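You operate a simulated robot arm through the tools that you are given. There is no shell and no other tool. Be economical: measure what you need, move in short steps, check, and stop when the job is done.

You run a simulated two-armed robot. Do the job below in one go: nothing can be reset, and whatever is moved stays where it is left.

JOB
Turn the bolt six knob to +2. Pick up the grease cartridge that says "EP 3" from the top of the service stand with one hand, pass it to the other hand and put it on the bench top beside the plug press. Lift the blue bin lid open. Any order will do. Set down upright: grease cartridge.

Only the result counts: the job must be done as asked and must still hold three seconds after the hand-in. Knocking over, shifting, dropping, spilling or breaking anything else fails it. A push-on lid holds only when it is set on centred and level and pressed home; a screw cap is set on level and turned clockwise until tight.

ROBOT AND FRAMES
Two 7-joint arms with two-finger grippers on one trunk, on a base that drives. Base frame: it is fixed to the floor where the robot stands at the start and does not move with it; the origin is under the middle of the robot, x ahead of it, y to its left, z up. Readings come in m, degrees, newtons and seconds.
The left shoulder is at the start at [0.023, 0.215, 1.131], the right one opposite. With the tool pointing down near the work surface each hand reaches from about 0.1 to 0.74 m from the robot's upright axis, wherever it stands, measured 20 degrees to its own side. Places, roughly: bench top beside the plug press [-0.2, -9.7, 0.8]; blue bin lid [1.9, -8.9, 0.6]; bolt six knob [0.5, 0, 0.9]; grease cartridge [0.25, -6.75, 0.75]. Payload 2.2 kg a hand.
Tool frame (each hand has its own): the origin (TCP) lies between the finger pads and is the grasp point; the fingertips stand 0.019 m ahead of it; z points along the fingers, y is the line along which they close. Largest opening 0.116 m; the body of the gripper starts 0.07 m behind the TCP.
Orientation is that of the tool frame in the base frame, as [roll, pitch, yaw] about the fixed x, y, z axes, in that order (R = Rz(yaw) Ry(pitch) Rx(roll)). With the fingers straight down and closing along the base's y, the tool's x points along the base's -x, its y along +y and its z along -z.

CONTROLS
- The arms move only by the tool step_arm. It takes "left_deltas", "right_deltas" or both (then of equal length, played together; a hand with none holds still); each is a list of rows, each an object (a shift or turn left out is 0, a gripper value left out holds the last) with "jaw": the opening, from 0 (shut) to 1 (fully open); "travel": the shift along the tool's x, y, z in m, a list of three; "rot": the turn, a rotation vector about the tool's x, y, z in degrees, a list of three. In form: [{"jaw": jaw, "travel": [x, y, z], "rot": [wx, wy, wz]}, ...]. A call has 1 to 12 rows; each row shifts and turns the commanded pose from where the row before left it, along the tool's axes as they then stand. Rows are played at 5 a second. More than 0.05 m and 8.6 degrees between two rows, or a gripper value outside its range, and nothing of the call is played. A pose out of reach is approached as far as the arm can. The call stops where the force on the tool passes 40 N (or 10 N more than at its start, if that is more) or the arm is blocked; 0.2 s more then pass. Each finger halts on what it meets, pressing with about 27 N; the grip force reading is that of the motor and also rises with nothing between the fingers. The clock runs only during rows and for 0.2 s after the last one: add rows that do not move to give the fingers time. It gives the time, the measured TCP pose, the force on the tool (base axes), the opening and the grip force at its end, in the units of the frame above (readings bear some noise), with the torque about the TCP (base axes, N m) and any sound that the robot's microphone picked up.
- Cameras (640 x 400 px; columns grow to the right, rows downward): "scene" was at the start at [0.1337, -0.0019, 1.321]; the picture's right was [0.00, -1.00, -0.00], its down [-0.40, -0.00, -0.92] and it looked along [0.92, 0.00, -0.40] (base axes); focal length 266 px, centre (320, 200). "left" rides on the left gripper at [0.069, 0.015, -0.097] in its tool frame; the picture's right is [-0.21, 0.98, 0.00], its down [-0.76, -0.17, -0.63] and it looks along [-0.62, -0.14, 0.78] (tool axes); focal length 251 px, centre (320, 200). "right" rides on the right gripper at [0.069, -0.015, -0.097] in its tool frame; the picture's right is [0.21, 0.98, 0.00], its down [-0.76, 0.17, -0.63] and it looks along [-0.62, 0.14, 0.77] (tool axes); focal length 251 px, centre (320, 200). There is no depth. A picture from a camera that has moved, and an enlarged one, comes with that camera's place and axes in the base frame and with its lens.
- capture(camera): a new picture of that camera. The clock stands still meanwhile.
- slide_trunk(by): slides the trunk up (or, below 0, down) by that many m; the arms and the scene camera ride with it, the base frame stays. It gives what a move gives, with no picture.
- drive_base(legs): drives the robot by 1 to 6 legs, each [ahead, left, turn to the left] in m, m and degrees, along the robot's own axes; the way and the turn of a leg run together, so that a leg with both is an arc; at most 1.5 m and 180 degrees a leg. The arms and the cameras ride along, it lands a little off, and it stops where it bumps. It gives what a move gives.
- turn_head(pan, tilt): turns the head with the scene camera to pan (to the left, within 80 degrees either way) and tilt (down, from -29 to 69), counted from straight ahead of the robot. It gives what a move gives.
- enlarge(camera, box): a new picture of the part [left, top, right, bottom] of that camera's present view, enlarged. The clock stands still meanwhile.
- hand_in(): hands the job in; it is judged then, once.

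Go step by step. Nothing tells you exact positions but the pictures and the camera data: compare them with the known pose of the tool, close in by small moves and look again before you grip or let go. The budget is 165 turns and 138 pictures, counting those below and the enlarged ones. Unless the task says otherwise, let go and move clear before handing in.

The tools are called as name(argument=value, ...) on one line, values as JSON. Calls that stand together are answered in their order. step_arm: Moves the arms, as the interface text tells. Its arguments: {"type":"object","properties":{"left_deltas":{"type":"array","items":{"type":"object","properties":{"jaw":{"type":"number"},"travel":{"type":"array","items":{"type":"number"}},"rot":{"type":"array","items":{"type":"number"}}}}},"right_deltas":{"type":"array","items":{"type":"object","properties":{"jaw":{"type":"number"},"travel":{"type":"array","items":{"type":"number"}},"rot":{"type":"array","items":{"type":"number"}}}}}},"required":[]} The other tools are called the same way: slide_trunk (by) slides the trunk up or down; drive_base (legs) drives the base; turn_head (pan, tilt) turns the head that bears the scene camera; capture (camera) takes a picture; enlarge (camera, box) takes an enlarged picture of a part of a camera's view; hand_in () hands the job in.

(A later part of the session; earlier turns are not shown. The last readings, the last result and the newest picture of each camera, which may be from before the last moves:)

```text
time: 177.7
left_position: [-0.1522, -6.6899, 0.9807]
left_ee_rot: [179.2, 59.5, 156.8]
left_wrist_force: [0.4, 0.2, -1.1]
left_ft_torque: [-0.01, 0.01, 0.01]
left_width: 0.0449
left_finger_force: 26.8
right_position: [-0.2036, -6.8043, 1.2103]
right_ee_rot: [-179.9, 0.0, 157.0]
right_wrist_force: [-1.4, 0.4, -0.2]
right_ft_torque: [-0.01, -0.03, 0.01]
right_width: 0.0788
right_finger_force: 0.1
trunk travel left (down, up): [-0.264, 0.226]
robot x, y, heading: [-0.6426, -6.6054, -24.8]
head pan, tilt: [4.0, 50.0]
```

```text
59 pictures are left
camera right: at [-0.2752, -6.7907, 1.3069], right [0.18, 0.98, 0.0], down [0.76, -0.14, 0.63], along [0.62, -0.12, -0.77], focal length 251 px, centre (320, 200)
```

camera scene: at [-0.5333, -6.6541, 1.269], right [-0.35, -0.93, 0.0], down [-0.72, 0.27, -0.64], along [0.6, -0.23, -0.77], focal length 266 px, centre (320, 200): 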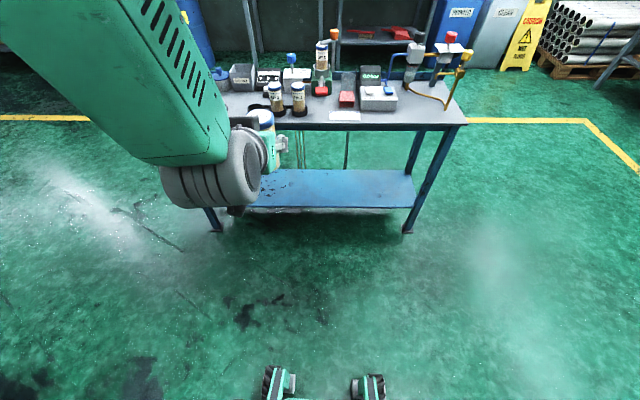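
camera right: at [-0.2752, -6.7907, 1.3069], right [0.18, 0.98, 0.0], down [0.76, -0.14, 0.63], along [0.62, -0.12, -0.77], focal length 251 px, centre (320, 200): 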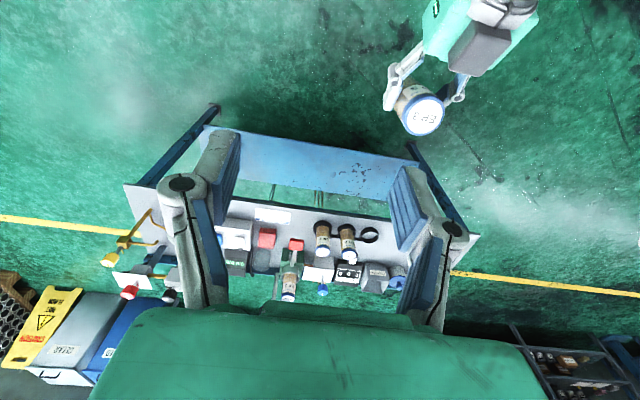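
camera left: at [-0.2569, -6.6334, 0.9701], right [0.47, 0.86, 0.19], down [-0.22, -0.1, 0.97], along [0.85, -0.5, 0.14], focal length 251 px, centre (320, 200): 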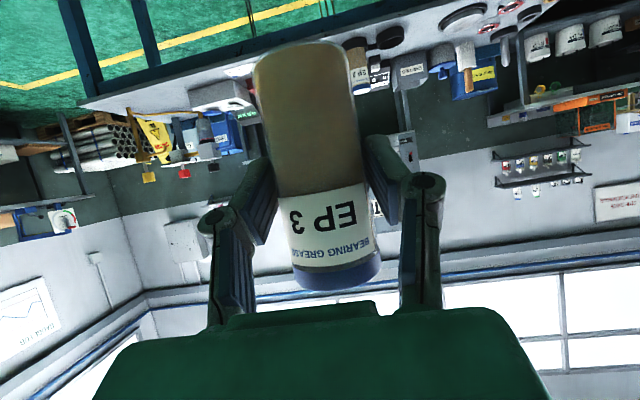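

The cartridge top is at about (-0.151,-6.696,1.032). I move over and descend partway.

step_arm(right_deltas=[{"travel": [-0.002, 0.04, 0]}, {"travel": [-0.002, 0.04, 0]}, {"travel": [-0.002, 0.04, 0]}, {"travel": [0, 0, 0.04]}, {"travel": [0, 0, 0.04]}, {"travel": [0, 0, 0.03]}, {}, {}, {}])

capture(camera="right")

capture(camera="left")

```text
time: 179.7
left_position: [-0.1533, -6.6919, 0.9808]
left_ee_rot: [179.1, 59.6, 156.7]
left_wrist_force: [-0.1, 0.0, -1.1]
left_ft_torque: [-0.01, -0.01, 0.03]
left_width: 0.0449
left_finger_force: 26.9
right_position: [-0.1507, -6.6955, 1.1013]
right_ee_rot: [180.0, 0.0, 157.0]
right_wrist_force: [-0.1, -0.4, 0.0]
right_ft_torque: [0.04, 0.0, 0.0]
right_width: 0.0789
right_finger_force: 0.1
trunk travel left (down, up): [-0.264, 0.226]
robot x, y, heading: [-0.6421, -6.6056, -24.8]
head pan, tilt: [4.0, 50.0]
```

```text
58 pictures are left
camera right: at [-0.2217, -6.6834, 1.1965], right [0.18, 0.98, 0.0], down [0.76, -0.14, 0.63], along [0.62, -0.12, -0.77], focal length 251 px, centre (320, 200)
```

right: 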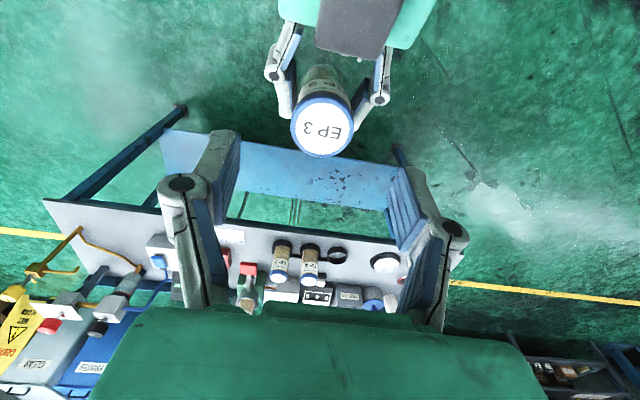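

```text
57 pictures are left
camera left: at [-0.257, -6.634, 0.9701], right [0.47, 0.86, 0.19], down [-0.22, -0.1, 0.97], along [0.85, -0.5, 0.14], focal length 251 px, centre (320, 200)
```

left: 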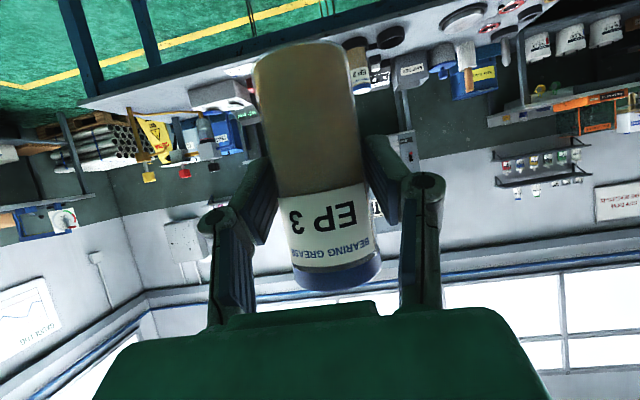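

Aligned. I descend and grip the cap with the right hand, then check.

step_arm(right_deltas=[{"travel": [0.002, 0, 0.035]}, {"travel": [0, 0, 0.025]}, {"travel": [0, 0, 0.015]}, {}, {}])

capture(camera="right")

capture(camera="left")

```text
time: 180.9
left_position: [-0.1522, -6.6895, 0.9796]
left_ee_rot: [179.2, 59.4, 157.1]
left_wrist_force: [0.9, 0.0, -1.6]
left_ft_torque: [-0.01, -0.01, -0.01]
left_width: 0.045
left_finger_force: 27.1
right_position: [-0.1526, -6.6932, 1.0259]
right_ee_rot: [-179.8, 0.0, 157.0]
right_wrist_force: [0.4, -0.6, -0.1]
right_ft_torque: [0.0, 0.01, 0.02]
right_width: 0.0788
right_finger_force: 0.1
trunk travel left (down, up): [-0.264, 0.226]
robot x, y, heading: [-0.6419, -6.6037, -24.9]
head pan, tilt: [4.0, 50.0]
```

```text
56 pictures are left
camera right: at [-0.2236, -6.6786, 1.1223], right [0.18, 0.98, 0.0], down [0.76, -0.14, 0.63], along [0.62, -0.12, -0.78], focal length 251 px, centre (320, 200)
```

right: 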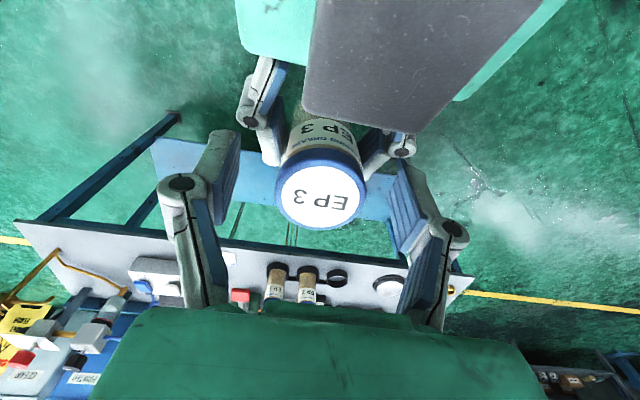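

```text
55 pictures are left
camera left: at [-0.2561, -6.6316, 0.9698], right [0.47, 0.86, 0.19], down [-0.21, -0.1, 0.97], along [0.85, -0.5, 0.14], focal length 251 px, centre (320, 200)
```

left: 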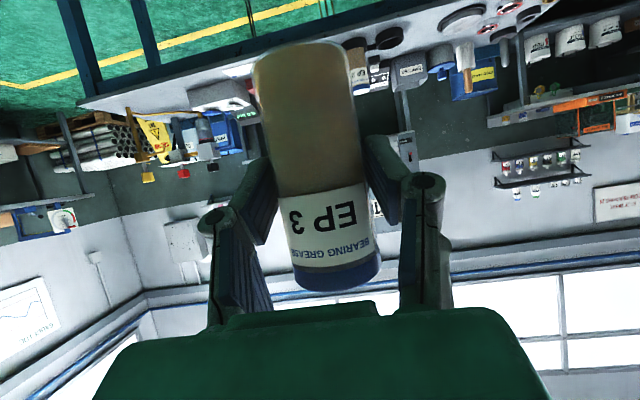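

Well centred. Close the right hand.

step_arm(right_deltas=[{"jaw": 0.0}, {}, {}, {}])

capture(camera="right")

```text
time: 181.9
left_position: [-0.1519, -6.6905, 0.9795]
left_ee_rot: [179.4, 59.5, 156.9]
left_wrist_force: [-2.3, -4.7, -0.7]
left_ft_torque: [0.07, 0.01, -0.08]
left_width: 0.0449
left_finger_force: 27.1
right_position: [-0.154, -6.6908, 1.0255]
right_ee_rot: [-179.9, 0.0, 157.0]
right_wrist_force: [2.6, 4.8, -0.5]
right_ft_torque: [0.16, -0.18, 0.05]
right_width: 0.0454
right_finger_force: 27.5
trunk travel left (down, up): [-0.264, 0.226]
robot x, y, heading: [-0.6421, -6.6061, -25.2]
head pan, tilt: [4.0, 50.0]
```

```text
54 pictures are left
camera right: at [-0.2236, -6.6782, 1.1224], right [0.18, 0.98, 0.0], down [0.76, -0.14, 0.63], along [0.62, -0.12, -0.77], focal length 251 px, centre (320, 200)
```

right: 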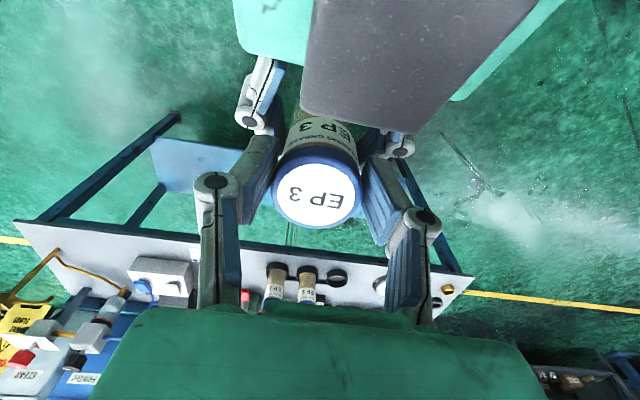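

Both hold it. The left hand opens and withdraws back along its axis.

step_arm(left_deltas=[{"jaw": 0.7}, {}, {}, {"travel": [0, 0, -0.03]}, {"travel": [0, 0, -0.035]}, {"travel": [0, 0, -0.035]}, {"travel": [0, 0.03, -0.03]}, {"travel": [0, 0.04, -0.01]}, {}, {}])

capture(camera="right")

capture(camera="left")

```text
time: 184.1
left_position: [-0.2004, -6.6587, 1.0626]
left_ee_rot: [179.1, 59.5, 156.6]
left_wrist_force: [0.7, -0.2, 1.2]
left_ft_torque: [-0.02, -0.01, 0.0]
left_width: 0.0815
left_finger_force: 0.0
left hand out of reach, approached as far as the arm can: row 6, 7, 8
right_position: [-0.1538, -6.6936, 1.0252]
right_ee_rot: [-179.8, -0.1, 157.0]
right_wrist_force: [-0.1, -0.5, -0.4]
right_ft_torque: [-0.01, 0.01, 0.01]
right_width: 0.0458
right_finger_force: 27.2
trunk travel left (down, up): [-0.264, 0.226]
robot x, y, heading: [-0.6374, -6.6058, -24.7]
head pan, tilt: [4.0, 50.0]
```

```text
53 pictures are left
camera right: at [-0.2243, -6.6809, 1.1227], right [0.18, 0.98, 0.0], down [0.76, -0.14, 0.63], along [0.62, -0.12, -0.77], focal length 251 px, centre (320, 200)
```

right: 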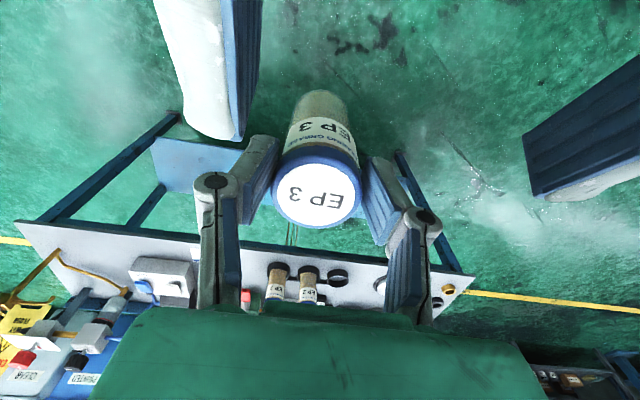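

```text
52 pictures are left
camera left: at [-0.3042, -6.6003, 1.0529], right [0.47, 0.86, 0.19], down [-0.21, -0.1, 0.97], along [0.85, -0.5, 0.14], focal length 251 px, centre (320, 200)
```

left: 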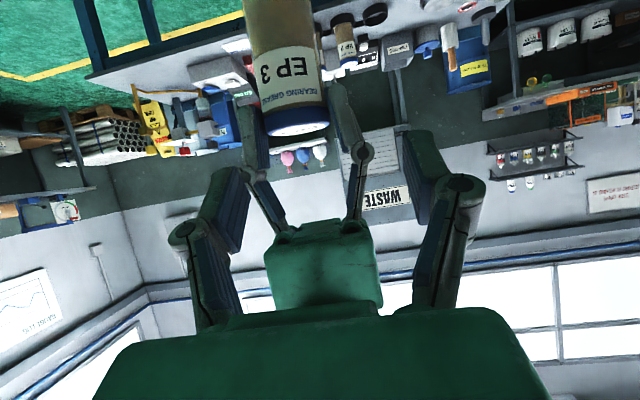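

The right hand holds EP 3 alone. I move it forward out of the left fingers, then to the right.

step_arm(right_deltas=[{"travel": [-0.03, 0, 0]}, {"travel": [-0.04, 0, 0]}, {"travel": [-0.04, 0, 0]}, {"travel": [-0.02, -0.03, 0]}, {"travel": [0, -0.045, 0]}, {"travel": [0, -0.045, 0]}, {"travel": [0, -0.045, 0]}, {"travel": [0.01, -0.045, 0]}, {"travel": [0.03, -0.035, 0]}, {"travel": [0.04, -0.01, 0]}, {"travel": [0.04, 0, 0]}, {}])

capture(camera="left")

capture(camera="right")

```text
time: 186.7
left_position: [-0.1994, -6.6567, 1.0625]
left_ee_rot: [179.1, 59.4, 156.9]
left_wrist_force: [0.5, 0.4, -0.7]
left_ft_torque: [-0.03, -0.04, -0.03]
left_width: 0.0808
left_finger_force: 0.1
right_position: [-0.2637, -6.9272, 1.0211]
right_ee_rot: [-179.7, 0.0, 157.0]
right_wrist_force: [-0.3, 0.1, -0.7]
right_ft_torque: [-0.02, 0.06, -0.02]
right_width: 0.0455
right_finger_force: 26.8
right hand out of reach, approached as far as the arm can: row 3
trunk travel left (down, up): [-0.264, 0.226]
robot x, y, heading: [-0.6436, -6.6063, -24.8]
head pan, tilt: [4.0, 50.0]
```

```text
51 pictures are left
camera left: at [-0.3028, -6.5984, 1.0523], right [0.47, 0.86, 0.19], down [-0.21, -0.1, 0.97], along [0.86, -0.5, 0.14], focal length 251 px, centre (320, 200)
```

left: 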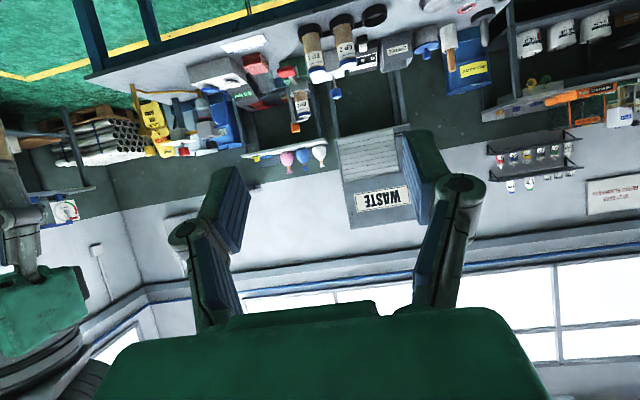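

```text
50 pictures are left
camera right: at [-0.3345, -6.9151, 1.1183], right [0.18, 0.98, 0.0], down [0.76, -0.14, 0.63], along [0.62, -0.12, -0.78], focal length 251 px, centre (320, 200)
```

right: 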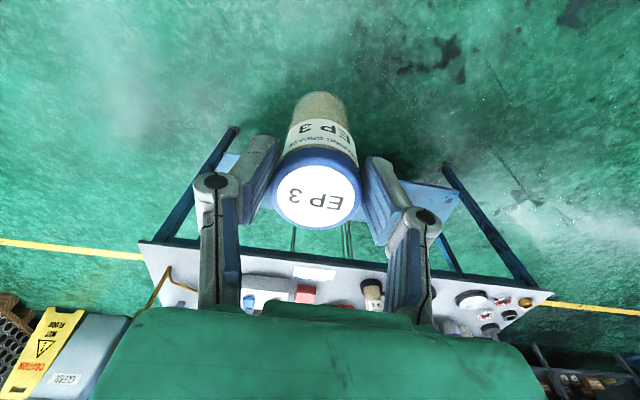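

I return the left hand to a downward tucked pose.

step_arm(left_deltas=[{"rot": [0, 7.5, 0]}, {"rot": [0, 7.5, 0]}, {"rot": [0, 7.5, 0]}, {"rot": [0, 7.5, 0]}, {"rot": [0, 7.5, 0]}, {"rot": [0, 7.5, 0]}, {"rot": [0, 7.5, 0]}, {"rot": [0, 7, 0]}, {"travel": [0.03, 0.03, -0.02]}, {"travel": [0.03, 0.03, -0.02]}, {"travel": [0.03, 0.02, -0.02]}, {}])

turn_head(pan=-60, tilt=15)

capture(camera="scene")

```text
time: 189.3
left_position: [-0.2538, -6.548, 1.1257]
left_ee_rot: [179.6, 0.0, 157.5]
left_wrist_force: [-0.5, -0.5, 0.2]
left_ft_torque: [-0.03, -0.01, 0.02]
left_width: 0.0813
left_finger_force: 0.1
right_position: [-0.2643, -6.9294, 1.0216]
right_ee_rot: [-179.9, 0.0, 157.0]
right_wrist_force: [-0.2, -0.6, -0.5]
right_ft_torque: [-0.01, 0.04, -0.03]
right_width: 0.0456
right_finger_force: 27.0
trunk travel left (down, up): [-0.264, 0.226]
robot x, y, heading: [-0.6421, -6.609, -24.9]
head pan, tilt: [4.0, 50.0]
```

```text
time: 190.7
left_position: [-0.2541, -6.5462, 1.1262]
left_ee_rot: [179.7, -0.1, 157.5]
left_wrist_force: [0.0, -1.5, 0.3]
left_ft_torque: [0.01, 0.0, -0.01]
left_width: 0.0811
left_finger_force: 0.1
right_position: [-0.2649, -6.9277, 1.0222]
right_ee_rot: [-179.9, 0.0, 157.0]
right_wrist_force: [0.6, -0.9, -0.3]
right_ft_torque: [0.0, 0.04, 0.0]
right_width: 0.0456
right_finger_force: 27.9
trunk travel left (down, up): [-0.264, 0.226]
robot x, y, heading: [-0.6424, -6.6032, -24.6]
head pan, tilt: [-60.0, 15.0]
```

```text
49 pictures are left
camera scene: at [-0.596, -6.7184, 1.3229], right [-1.0, -0.09, 0.0], down [-0.03, 0.26, -0.97], along [0.09, -0.96, -0.26], focal length 266 px, centre (320, 200)
```

scene: 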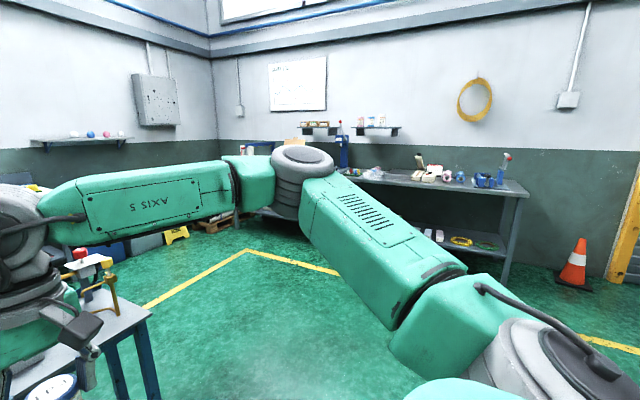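

Now I turn to face the wall bench and drive toward it.

drive_base(legs=[[0, 0, -65], [0.3, -0.2, 0], [0.9, 0, 0]])

turn_head(pan=10, tilt=20)

capture(camera="scene")

```text
time: 200.2
left_position: [-0.6305, -8.1406, 1.1276]
left_ee_rot: [179.5, 0.0, 92.7]
left_wrist_force: [-0.8, 0.7, 0.5]
left_ft_torque: [0.05, -0.02, 0.01]
left_width: 0.0811
left_finger_force: 0.1
right_position: [-0.9782, -8.2948, 1.0213]
right_ee_rot: [180.0, 0.0, 92.4]
right_wrist_force: [-1.2, -0.4, -0.4]
right_ft_torque: [0.05, -0.01, 0.02]
right_width: 0.0457
right_finger_force: 26.6
trunk travel left (down, up): [-0.264, 0.226]
robot x, y, heading: [-0.8457, -7.8139, -89.4]
head pan, tilt: [-60.0, 15.0]
```

```text
time: 201.6
left_position: [-0.6276, -8.1389, 1.1264]
left_ee_rot: [179.6, 0.2, 92.9]
left_wrist_force: [0.2, 0.5, -0.3]
left_ft_torque: [0.03, 0.01, -0.04]
left_width: 0.0814
left_finger_force: 0.0
right_position: [-0.975, -8.2916, 1.0236]
right_ee_rot: [-179.9, 0.1, 92.5]
right_wrist_force: [0.2, 0.8, 0.4]
right_ft_torque: [0.02, 0.01, 0.0]
right_width: 0.0453
right_finger_force: 27.2
trunk travel left (down, up): [-0.264, 0.226]
robot x, y, heading: [-0.8493, -7.8127, -89.6]
head pan, tilt: [10.0, 20.0]
```

```text
48 pictures are left
camera scene: at [-0.8274, -7.9513, 1.3145], right [-0.98, -0.18, 0.0], down [-0.06, 0.34, -0.94], along [0.17, -0.92, -0.35], focal length 266 px, centre (320, 200)
```

scene: 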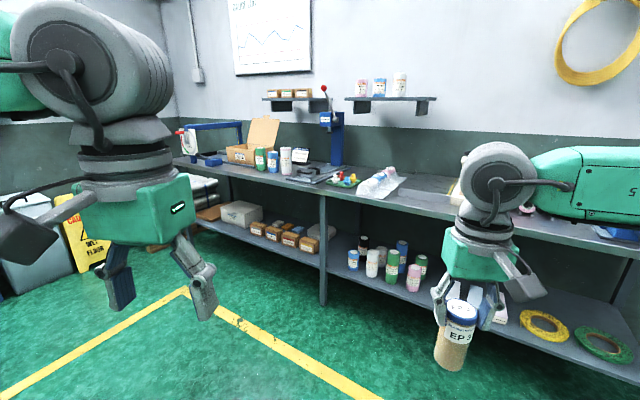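

enlarge(camera="scene", box=[160, 70, 420, 230])

```text
2.46 times, centred on (290, 150) of scene
camera zoom: at [-0.8274, -7.9513, 1.3145], right [-0.98, -0.18, 0.0], down [-0.06, 0.34, -0.94], along [0.17, -0.92, -0.35], focal length 654 px, centre (394, 323)
```

zoom: 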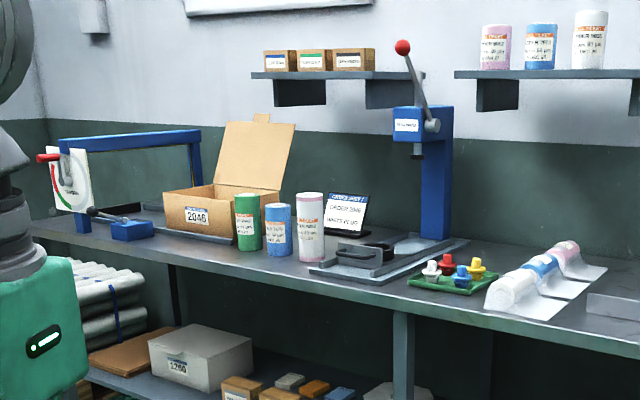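

The plug press (blue column, red knob) stands with free bench top in front of/left of its base plate. I drive closer.

drive_base(legs=[[0.45, 0.4, 0]])

turn_head(pan=5, tilt=30)

capture(camera="scene")

```text
time: 205.0
left_position: [-0.2282, -8.5847, 1.1272]
left_ee_rot: [179.6, 0.2, 92.9]
left_wrist_force: [0.4, -0.7, -0.1]
left_ft_torque: [-0.03, 0.03, -0.01]
left_width: 0.0811
left_finger_force: 0.0
right_position: [-0.5774, -8.7379, 1.022]
right_ee_rot: [-179.9, 0.2, 92.6]
right_wrist_force: [1.1, 0.5, 0.3]
right_ft_torque: [0.01, 0.0, 0.03]
right_width: 0.0457
right_finger_force: 27.2
trunk travel left (down, up): [-0.264, 0.226]
robot x, y, heading: [-0.4474, -8.26, -89.3]
head pan, tilt: [10.0, 20.0]
```

```text
time: 205.7
left_position: [-0.23, -8.5801, 1.1282]
left_ee_rot: [179.6, 0.2, 93.0]
left_wrist_force: [0.2, -0.4, 0.5]
left_ft_torque: [0.02, -0.01, 0.02]
left_width: 0.0813
left_finger_force: 0.0
right_position: [-0.5789, -8.7349, 1.0249]
right_ee_rot: [-180.0, 0.3, 92.4]
right_wrist_force: [0.1, -0.3, 0.1]
right_ft_torque: [0.01, -0.02, -0.01]
right_width: 0.0455
right_finger_force: 27.1
trunk travel left (down, up): [-0.264, 0.226]
robot x, y, heading: [-0.4463, -8.2617, -89.3]
head pan, tilt: [5.0, 30.0]
```

```text
46 pictures are left
camera scene: at [-0.4401, -8.3951, 1.2985], right [-1.0, -0.1, 0.0], down [-0.05, 0.5, -0.86], along [0.09, -0.86, -0.5], focal length 266 px, centre (320, 200)
```

scene: 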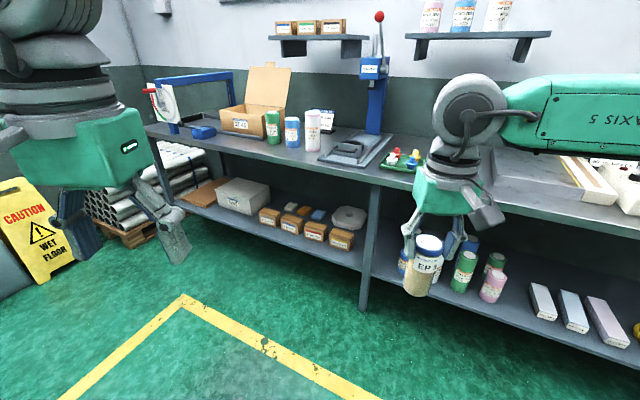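

The bench edge runs at ~23° to my axes; the free spot beside the press plate is about (-0.25,-9.585). I turn square to the bench and move in.

drive_base(legs=[[0, 0, -23], [0.35, 0.82, 0]])

turn_head(pan=-10, tilt=38)

capture(camera="scene")

capture(camera="right")

```text
time: 211.7
left_position: [0.2658, -9.2683, 1.1303]
left_ee_rot: [179.2, 0.3, 70.5]
left_wrist_force: [-1.4, 0.2, -0.4]
left_ft_torque: [-0.01, -0.02, 0.0]
left_width: 0.0811
left_finger_force: 0.1
right_position: [-0.1136, -9.2787, 1.0226]
right_ee_rot: [179.8, 0.3, 70.0]
right_wrist_force: [0.2, -0.2, -0.6]
right_ft_torque: [-0.03, -0.04, 0.01]
right_width: 0.0455
right_finger_force: 27.2
trunk travel left (down, up): [-0.264, 0.226]
robot x, y, heading: [0.1947, -8.8927, -111.8]
head pan, tilt: [5.0, 30.0]
```

```text
time: 212.5
left_position: [0.2663, -9.2665, 1.1303]
left_ee_rot: [179.2, 0.5, 70.4]
left_wrist_force: [-0.9, 0.1, 0.3]
left_ft_torque: [0.0, -0.05, 0.02]
left_width: 0.081
left_finger_force: 0.2
right_position: [-0.1133, -9.2763, 1.0243]
right_ee_rot: [179.7, 0.4, 70.0]
right_wrist_force: [-0.1, 0.1, 0.2]
right_ft_torque: [0.01, 0.01, 0.03]
right_width: 0.0455
right_finger_force: 26.7
trunk travel left (down, up): [-0.264, 0.226]
robot x, y, heading: [0.1913, -8.8916, -111.7]
head pan, tilt: [-10.0, 38.0]
```

```text
45 pictures are left
camera scene: at [0.1238, -9.004, 1.2861], right [-0.85, 0.53, 0.0], down [0.33, 0.52, -0.79], along [-0.41, -0.67, -0.62], focal length 266 px, centre (320, 200)
```

scene: 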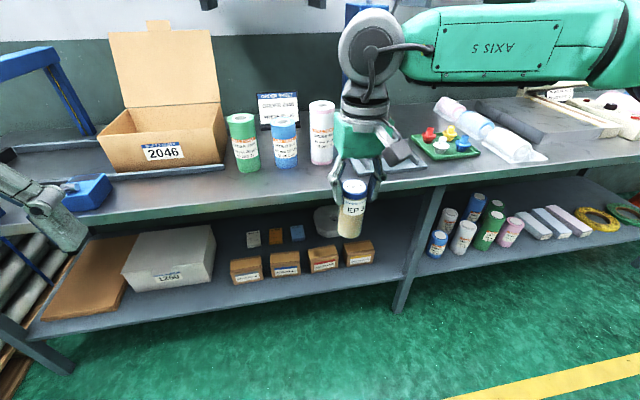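

```text
44 pictures are left
camera right: at [-0.1051, -9.2052, 1.1207], right [0.99, -0.13, 0.0], down [-0.1, -0.76, 0.64], along [-0.08, -0.63, -0.77], focal length 251 px, centre (320, 200)
```

right: 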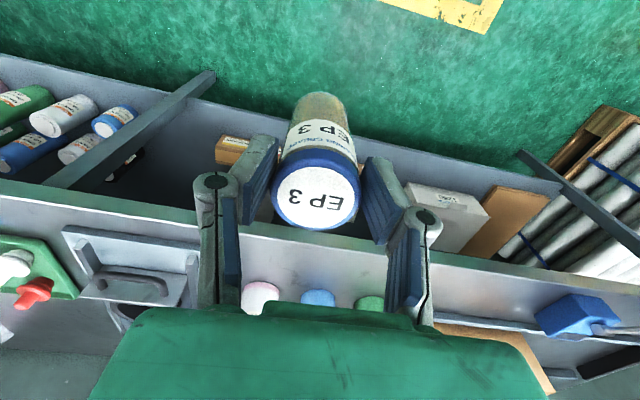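

Everything checks: the bench top is at z≈0.82 and a free spot at about (-0.29,-9.578) lies between the plate and the cans. I drive in 0.27 m.

drive_base(legs=[[0.26, 0, 0]])

step_arm(right_deltas=[{}, {}, {}, {}, {}, {}, {}, {}, {}, {}])

capture(camera="right")

turn_head(pan=-15, tilt=48)

capture(camera="scene")

```text
time: 214.3
left_position: [0.1744, -9.5034, 1.129]
left_ee_rot: [179.3, 0.4, 70.1]
left_wrist_force: [0.5, -0.8, 0.3]
left_ft_torque: [0.01, -0.02, 0.01]
left_width: 0.0811
left_finger_force: 0.0
right_position: [-0.2067, -9.5111, 1.0242]
right_ee_rot: [179.8, 0.4, 69.7]
right_wrist_force: [0.0, -0.3, -1.8]
right_ft_torque: [0.04, -0.01, -0.02]
right_width: 0.0457
right_finger_force: 26.8
trunk travel left (down, up): [-0.264, 0.226]
robot x, y, heading: [0.0977, -9.1219, -112.3]
head pan, tilt: [-10.0, 38.0]
```

```text
time: 216.5
left_position: [0.1789, -9.5033, 1.1295]
left_ee_rot: [179.6, 0.5, 70.2]
left_wrist_force: [-0.4, -0.4, 0.5]
left_ft_torque: [0.02, -0.02, 0.02]
left_width: 0.0814
left_finger_force: 0.1
right_position: [-0.2021, -9.5098, 1.0278]
right_ee_rot: [-179.9, 0.6, 69.6]
right_wrist_force: [0.2, -0.8, -1.3]
right_ft_torque: [0.0, -0.01, 0.01]
right_width: 0.0455
right_finger_force: 27.3
trunk travel left (down, up): [-0.264, 0.226]
robot x, y, heading: [0.0973, -9.1281, -112.2]
head pan, tilt: [-10.0, 38.0]
```

```text
43 pictures are left
camera right: at [-0.1927, -9.4403, 1.1228], right [0.99, -0.14, 0.0], down [-0.1, -0.76, 0.64], along [-0.09, -0.63, -0.77], focal length 251 px, centre (320, 200)
```

right: 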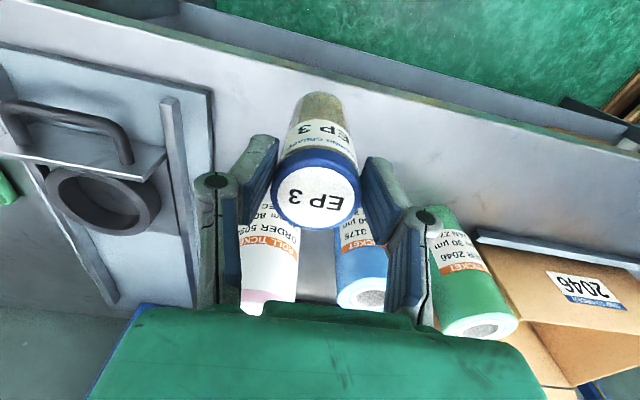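

```text
time: 217.2
left_position: [0.1786, -9.5015, 1.129]
left_ee_rot: [179.5, 0.6, 70.2]
left_wrist_force: [0.1, 0.0, 0.1]
left_ft_torque: [0.0, -0.01, 0.03]
left_width: 0.0813
left_finger_force: 0.0
right_position: [-0.2026, -9.5109, 1.0267]
right_ee_rot: [-180.0, 0.6, 69.7]
right_wrist_force: [0.3, 0.3, -1.2]
right_ft_torque: [0.03, 0.0, -0.02]
right_width: 0.0457
right_finger_force: 27.4
trunk travel left (down, up): [-0.264, 0.226]
robot x, y, heading: [0.0987, -9.1242, -112.1]
head pan, tilt: [-15.0, 48.0]
```

```text
42 pictures are left
camera scene: at [0.0345, -9.2322, 1.2718], right [-0.8, 0.6, 0.0], down [0.45, 0.59, -0.67], along [-0.4, -0.53, -0.75], focal length 266 px, centre (320, 200)
```

scene: 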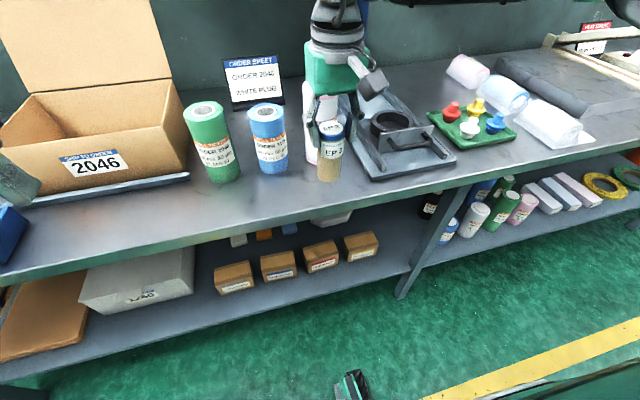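

I shift over the spot and lower most of the way.

step_arm(right_deltas=[{"travel": [-0.031, -0.017, 0]}, {"travel": [-0.031, -0.017, 0]}, {"travel": [-0.031, -0.017, 0]}, {"travel": [0, 0, 0.03]}, {"travel": [0, 0, 0.03]}, {"travel": [0, 0, 0.02]}, {}, {}, {}, {}])

capture(camera="right")

enlarge(camera="scene", box=[240, 80, 480, 230])

```text
time: 219.4
left_position: [0.1803, -9.5014, 1.1284]
left_ee_rot: [179.5, 0.7, 70.0]
left_wrist_force: [-0.2, 0.0, 0.2]
left_ft_torque: [0.01, 0.0, 0.01]
left_width: 0.0813
left_finger_force: 0.1
right_position: [-0.2837, -9.5799, 0.9482]
right_ee_rot: [-179.8, 0.8, 69.6]
right_wrist_force: [-3.5, -4.4, 22.2]
right_ft_torque: [-0.6, 0.02, -0.08]
right_width: 0.0456
right_finger_force: 27.1
trunk travel left (down, up): [-0.264, 0.226]
robot x, y, heading: [0.1003, -9.1313, -112.1]
head pan, tilt: [-15.0, 48.0]
```

```text
41 pictures are left
camera right: at [-0.2747, -9.5093, 1.0444], right [0.99, -0.14, 0.0], down [-0.1, -0.76, 0.64], along [-0.09, -0.64, -0.77], focal length 251 px, centre (320, 200)
```

right: 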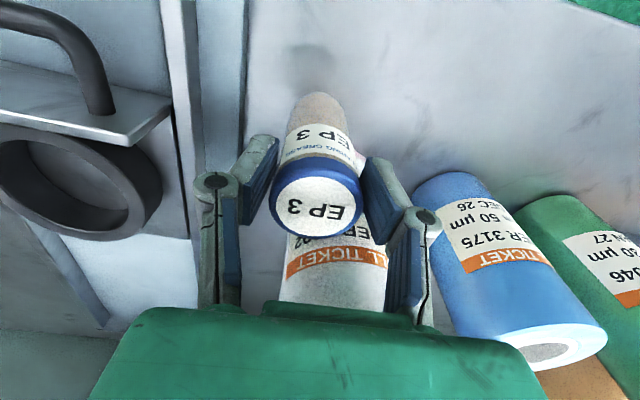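

```text
2.67 times, centred on (360, 155) of scene
camera zoom: at [0.0356, -9.2304, 1.2722], right [-0.8, 0.6, 0.0], down [0.45, 0.59, -0.67], along [-0.4, -0.53, -0.74], focal length 709 px, centre (213, 320)
```

zoom: 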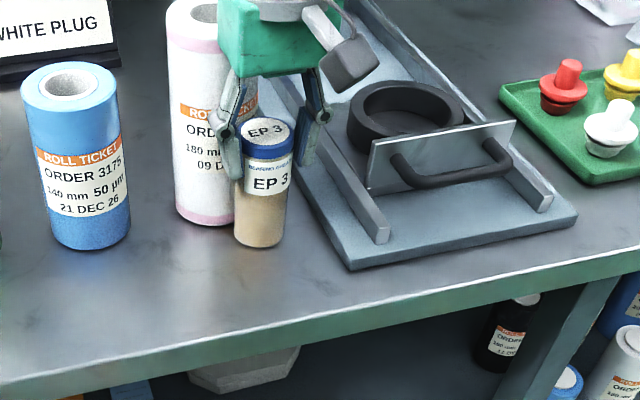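

It touches down already (bench top is a bit higher, ~0.85), close to the white roll. I lift a little, shift 2 cm toward the front edge and set down gently.

step_arm(right_deltas=[{"travel": [0, 0, -0.02]}, {"travel": [0.022, -0.003, 0]}, {}, {}])

step_arm(right_deltas=[{"travel": [0, 0, 0.005]}, {"travel": [0, 0, 0.004]}, {"travel": [0, 0, 0.003]}, {}])

enlarge(camera="scene", box=[240, 80, 480, 230])

```text
time: 220.4
left_position: [0.1781, -9.5026, 1.1297]
left_ee_rot: [179.6, 0.6, 70.1]
left_wrist_force: [-0.6, 0.6, -0.9]
left_ft_torque: [-0.02, 0.01, -0.01]
left_width: 0.0813
left_finger_force: 0.1
right_position: [-0.2797, -9.5564, 0.9652]
right_ee_rot: [-179.9, 0.6, 69.7]
right_wrist_force: [0.6, 0.6, -1.5]
right_ft_torque: [-0.01, -0.04, -0.01]
right_width: 0.0454
right_finger_force: 26.7
trunk travel left (down, up): [-0.264, 0.226]
robot x, y, heading: [0.0981, -9.1271, -112.0]
head pan, tilt: [-15.0, 48.0]
```

```text
time: 221.4
left_position: [0.1786, -9.503, 1.1301]
left_ee_rot: [179.6, 0.5, 70.1]
left_wrist_force: [-1.1, -0.4, 0.6]
left_ft_torque: [-0.01, -0.01, 0.01]
left_width: 0.0812
left_finger_force: 0.0
right_position: [-0.2777, -9.5583, 0.9552]
right_ee_rot: [-179.8, 0.7, 69.8]
right_wrist_force: [0.3, -0.1, -2.3]
right_ft_torque: [0.03, -0.01, 0.01]
right_width: 0.0456
right_finger_force: 26.5
trunk travel left (down, up): [-0.264, 0.226]
robot x, y, heading: [0.0959, -9.1274, -112.1]
head pan, tilt: [-15.0, 48.0]
```

```text
2.67 times, centred on (360, 155) of scene
camera zoom: at [0.034, -9.2322, 1.2717], right [-0.8, 0.6, 0.0], down [0.45, 0.6, -0.67], along [-0.4, -0.53, -0.75], focal length 709 px, centre (213, 320)
```

zoom: 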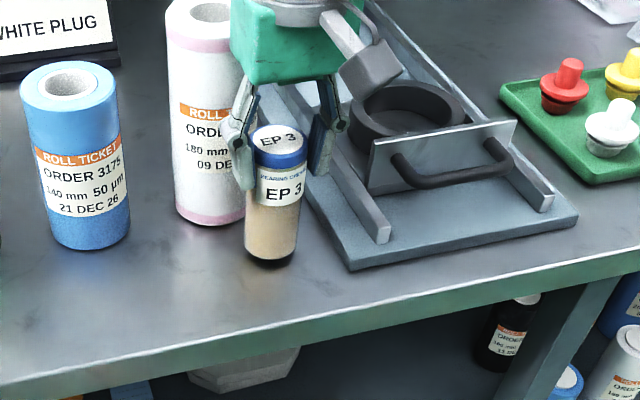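

step_arm(right_deltas=[{"travel": [0, 0, 0.003]}, {"travel": [0, 0, 0.002]}, {}])

step_arm(right_deltas=[{"travel": [0, 0, 0.002]}, {"travel": [0, 0, 0.001]}, {}])

```text
time: 222.2
left_position: [0.1783, -9.5029, 1.1292]
left_ee_rot: [179.5, 0.6, 70.2]
left_wrist_force: [0.2, -1.1, 0.3]
left_ft_torque: [0.02, 0.0, 0.0]
left_width: 0.0814
left_finger_force: 0.1
right_position: [-0.2772, -9.5585, 0.9521]
right_ee_rot: [-179.8, 0.6, 69.7]
right_wrist_force: [0.0, 0.2, -1.7]
right_ft_torque: [-0.01, 0.0, -0.01]
right_width: 0.0455
right_finger_force: 26.7
trunk travel left (down, up): [-0.264, 0.226]
robot x, y, heading: [0.1009, -9.1274, -112.2]
head pan, tilt: [-15.0, 48.0]
```

```text
time: 223.0
left_position: [0.1791, -9.5022, 1.13]
left_ee_rot: [179.5, 0.6, 70.1]
left_wrist_force: [-0.3, -0.4, -0.2]
left_ft_torque: [0.02, -0.01, -0.05]
left_width: 0.0814
left_finger_force: 0.1
right_position: [-0.278, -9.5582, 0.9484]
right_ee_rot: [-180.0, 0.8, 69.8]
right_wrist_force: [-1.4, -2.9, 9.8]
right_ft_torque: [-0.32, 0.07, -0.02]
right_width: 0.0456
right_finger_force: 26.8
trunk travel left (down, up): [-0.264, 0.226]
robot x, y, heading: [0.1009, -9.1277, -112.3]
head pan, tilt: [-15.0, 48.0]
```

Contact. I release and rise.

step_arm(right_deltas=[{"jaw": 0.55}, {}, {"jaw": 0.65}, {}])

capture(camera="right")

step_arm(right_deltas=[{"travel": [0, 0, -0.03]}, {"travel": [0, 0, -0.04]}, {"travel": [0, 0, -0.04]}, {"travel": [0, 0, -0.04]}, {"travel": [0.03, 0, 0]}, {"travel": [0.04, 0, 0]}, {"travel": [0.04, 0, 0]}, {}])

capture(camera="scene")

```text
time: 224.0
left_position: [0.1791, -9.5009, 1.1299]
left_ee_rot: [179.6, 0.6, 70.0]
left_wrist_force: [0.8, -0.1, 1.0]
left_ft_torque: [0.01, 0.03, 0.01]
left_width: 0.0811
left_finger_force: 0.0
right_position: [-0.2776, -9.5576, 0.9478]
right_ee_rot: [-179.9, 0.6, 69.7]
right_wrist_force: [-0.5, -0.4, -0.7]
right_ft_torque: [0.02, -0.02, -0.01]
right_width: 0.0756
right_finger_force: 0.0
trunk travel left (down, up): [-0.264, 0.226]
robot x, y, heading: [0.0999, -9.1275, -112.0]
head pan, tilt: [-15.0, 48.0]
```

```text
38 pictures are left
camera right: at [-0.2695, -9.4874, 1.0433], right [0.99, -0.14, 0.0], down [-0.1, -0.76, 0.64], along [-0.09, -0.63, -0.77], focal length 251 px, centre (320, 200)
```

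right: 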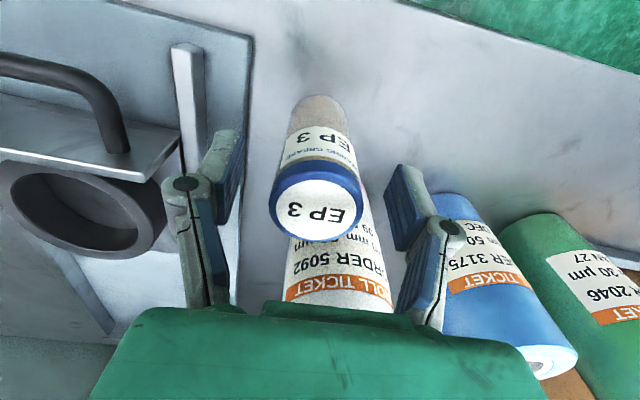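

```text
time: 225.8
left_position: [0.1787, -9.5033, 1.13]
left_ee_rot: [179.6, 0.6, 70.2]
left_wrist_force: [0.1, -1.1, 0.4]
left_ft_torque: [0.02, 0.0, 0.01]
left_width: 0.0813
left_finger_force: 0.0
right_position: [-0.2391, -9.454, 1.0967]
right_ee_rot: [-179.9, 0.4, 69.6]
right_wrist_force: [0.4, -0.7, -0.6]
right_ft_torque: [0.02, 0.0, 0.02]
right_width: 0.0752
right_finger_force: 0.1
trunk travel left (down, up): [-0.264, 0.226]
robot x, y, heading: [0.0992, -9.1237, -112.5]
head pan, tilt: [-15.0, 48.0]
```

```text
37 pictures are left
camera scene: at [0.0337, -9.2321, 1.2717], right [-0.8, 0.6, 0.0], down [0.45, 0.6, -0.67], along [-0.4, -0.53, -0.75], focal length 266 px, centre (320, 200)
```

scene: 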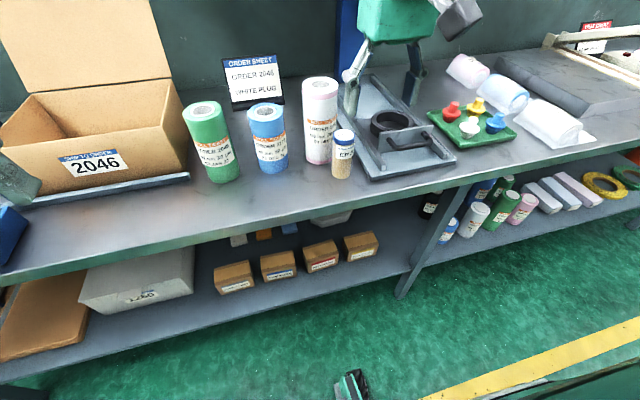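

EP 3 stands upright beside the plug press. Now to the bin: I back off and turn left toward it.

drive_base(legs=[[-0.6, 0, 0], [0, 0, 88]])

turn_head(pan=0, tilt=28)

capture(camera="scene")

```text
time: 233.0
left_position: [0.6891, -8.5129, 1.1287]
left_ee_rot: [179.7, 0.6, 160.9]
left_wrist_force: [-0.6, 0.6, -0.2]
left_ft_torque: [0.0, 0.03, -0.01]
left_width: 0.0813
left_finger_force: 0.0
right_position: [0.6477, -8.9315, 1.0966]
right_ee_rot: [-180.0, 0.6, 160.5]
right_wrist_force: [0.4, 0.3, -0.4]
right_ft_torque: [-0.04, 0.01, 0.01]
right_width: 0.0754
right_finger_force: 0.0
trunk travel left (down, up): [-0.264, 0.226]
robot x, y, heading: [0.3176, -8.5943, -21.3]
head pan, tilt: [-15.0, 48.0]
```

```text
time: 233.8
left_position: [0.6865, -8.5129, 1.1305]
left_ee_rot: [179.6, 0.9, 160.9]
left_wrist_force: [0.1, -0.3, 0.3]
left_ft_torque: [-0.04, 0.0, -0.02]
left_width: 0.0812
left_finger_force: 0.1
right_position: [0.6454, -8.9305, 1.098]
right_ee_rot: [-179.9, 0.7, 160.5]
right_wrist_force: [-1.3, -0.9, 0.1]
right_ft_torque: [0.01, 0.0, 0.03]
right_width: 0.0756
right_finger_force: 0.2
trunk travel left (down, up): [-0.264, 0.226]
robot x, y, heading: [0.3149, -8.5984, -21.4]
head pan, tilt: [0.0, 28.0]
```

```text
36 pictures are left
camera scene: at [0.4394, -8.6483, 1.3017], right [-0.36, -0.93, 0.0], down [-0.44, 0.17, -0.88], along [0.82, -0.32, -0.47], focal length 266 px, centre (320, 200)
```

scene: 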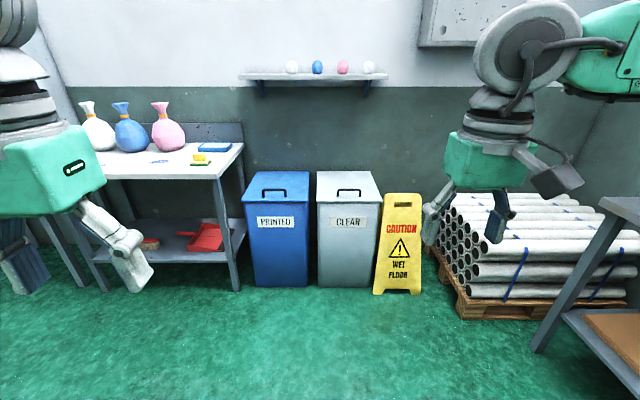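

The blue "PRINTED" bin is at about (1.75,-8.88), lid handle near z 0.66. I move toward it in two stages.

drive_base(legs=[[0.55, 0.4, 0]])

turn_head(pan=-10, tilt=45)

capture(camera="scene")

capture(camera="right")

```text
time: 237.6
left_position: [1.3443, -8.3458, 1.1319]
left_ee_rot: [179.3, 0.7, 160.7]
left_wrist_force: [-0.9, 0.5, -0.5]
left_ft_torque: [0.0, 0.01, 0.02]
left_width: 0.0815
left_finger_force: 0.1
right_position: [1.3, -8.7639, 1.0958]
right_ee_rot: [179.9, 0.6, 160.4]
right_wrist_force: [-0.2, -0.4, 0.1]
right_ft_torque: [0.01, -0.05, -0.02]
right_width: 0.0751
right_finger_force: 0.2
trunk travel left (down, up): [-0.264, 0.226]
robot x, y, heading: [0.9756, -8.4279, -21.6]
head pan, tilt: [0.0, 28.0]
```

```text
time: 238.3
left_position: [1.3419, -8.3427, 1.1323]
left_ee_rot: [179.3, 1.0, 160.8]
left_wrist_force: [-0.1, -0.1, 0.0]
left_ft_torque: [0.04, -0.05, -0.02]
left_width: 0.0813
left_finger_force: 0.0
right_position: [1.2988, -8.7608, 1.0976]
right_ee_rot: [-179.9, 0.8, 160.4]
right_wrist_force: [0.5, -0.9, 0.6]
right_ft_torque: [-0.01, -0.01, -0.04]
right_width: 0.0755
right_finger_force: 0.0
trunk travel left (down, up): [-0.264, 0.226]
robot x, y, heading: [0.973, -8.4262, -21.6]
head pan, tilt: [-10.0, 45.0]
```

```text
35 pictures are left
camera scene: at [1.0804, -8.4881, 1.276], right [-0.52, -0.85, 0.0], down [-0.6, 0.37, -0.71], along [0.6, -0.37, -0.71], focal length 266 px, centre (320, 200)
```

scene: 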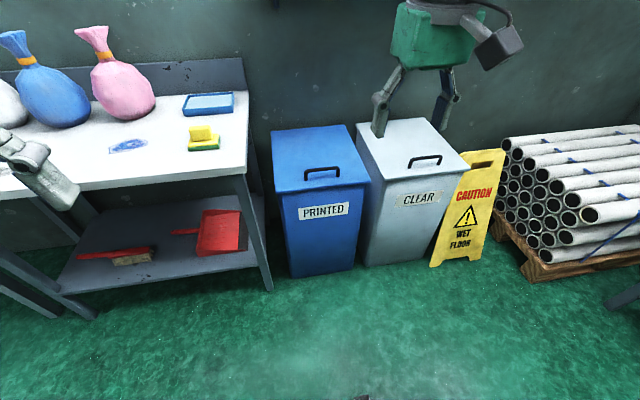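

```text
34 pictures are left
camera right: at [1.2263, -8.7517, 1.1936], right [0.13, 0.99, 0.0], down [0.76, -0.1, 0.64], along [0.64, -0.08, -0.77], focal length 251 px, centre (320, 200)
```

right: 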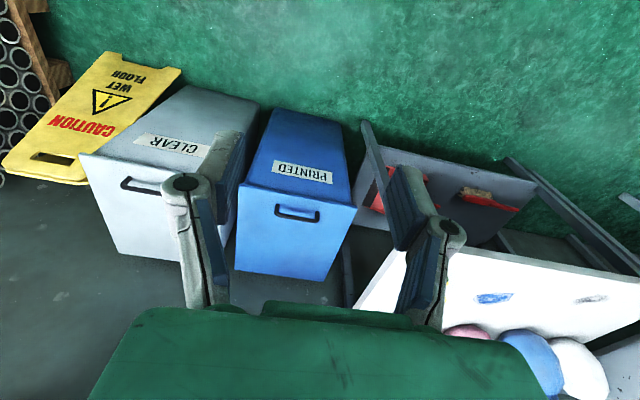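

The handle bar centre is at about (1.686,-8.869,0.708), hinge at the back of the lid (~0.33 m behind). I drive in so the right hand comes above the handle.

drive_base(legs=[[0.39, 0.02, 0]])

step_arm(right_deltas=[{}, {}, {}, {}, {}, {}, {}, {}, {}, {}])

capture(camera="right")

capture(camera="scene")

```text
time: 240.8
left_position: [1.7171, -8.4694, 1.1302]
left_ee_rot: [179.7, 0.9, 160.2]
left_wrist_force: [-0.5, 1.3, 0.2]
left_ft_torque: [0.01, -0.01, -0.02]
left_width: 0.0813
left_finger_force: 0.1
right_position: [1.6698, -8.8872, 1.0991]
right_ee_rot: [-180.0, 0.8, 159.8]
right_wrist_force: [0.0, 0.1, 0.3]
right_ft_torque: [0.05, 0.0, 0.03]
right_width: 0.0753
right_finger_force: 0.2
trunk travel left (down, up): [-0.264, 0.226]
robot x, y, heading: [1.3486, -8.553, -21.9]
head pan, tilt: [-10.0, 45.0]
```

```text
time: 243.0
left_position: [1.7144, -8.4693, 1.1316]
left_ee_rot: [179.7, 1.1, 160.1]
left_wrist_force: [-0.6, -0.2, -0.7]
left_ft_torque: [-0.02, 0.0, 0.04]
left_width: 0.0809
left_finger_force: 0.1
right_position: [1.6678, -8.8846, 1.0996]
right_ee_rot: [-179.8, 0.9, 159.8]
right_wrist_force: [0.1, 0.4, 0.0]
right_ft_torque: [-0.01, -0.01, 0.03]
right_width: 0.0751
right_finger_force: 0.1
trunk travel left (down, up): [-0.264, 0.226]
robot x, y, heading: [1.3463, -8.5484, -21.8]
head pan, tilt: [-10.0, 45.0]
```

```text
33 pictures are left
camera right: at [1.5952, -8.8768, 1.1949], right [0.14, 0.99, -0.01], down [0.76, -0.1, 0.64], along [0.64, -0.09, -0.76], focal length 251 px, centre (320, 200)
```

right: 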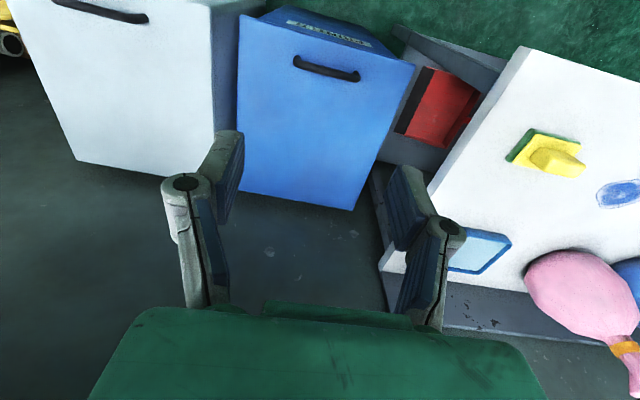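

```text
32 pictures are left
camera scene: at [1.454, -8.6126, 1.276], right [-0.53, -0.85, 0.0], down [-0.6, 0.38, -0.7], along [0.6, -0.37, -0.71], focal length 266 px, centre (320, 200)
```

scene: 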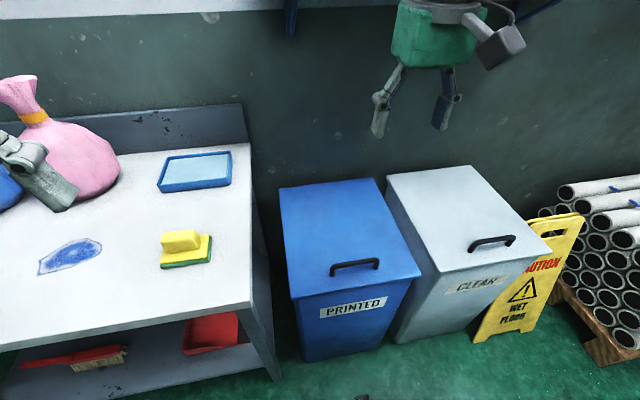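

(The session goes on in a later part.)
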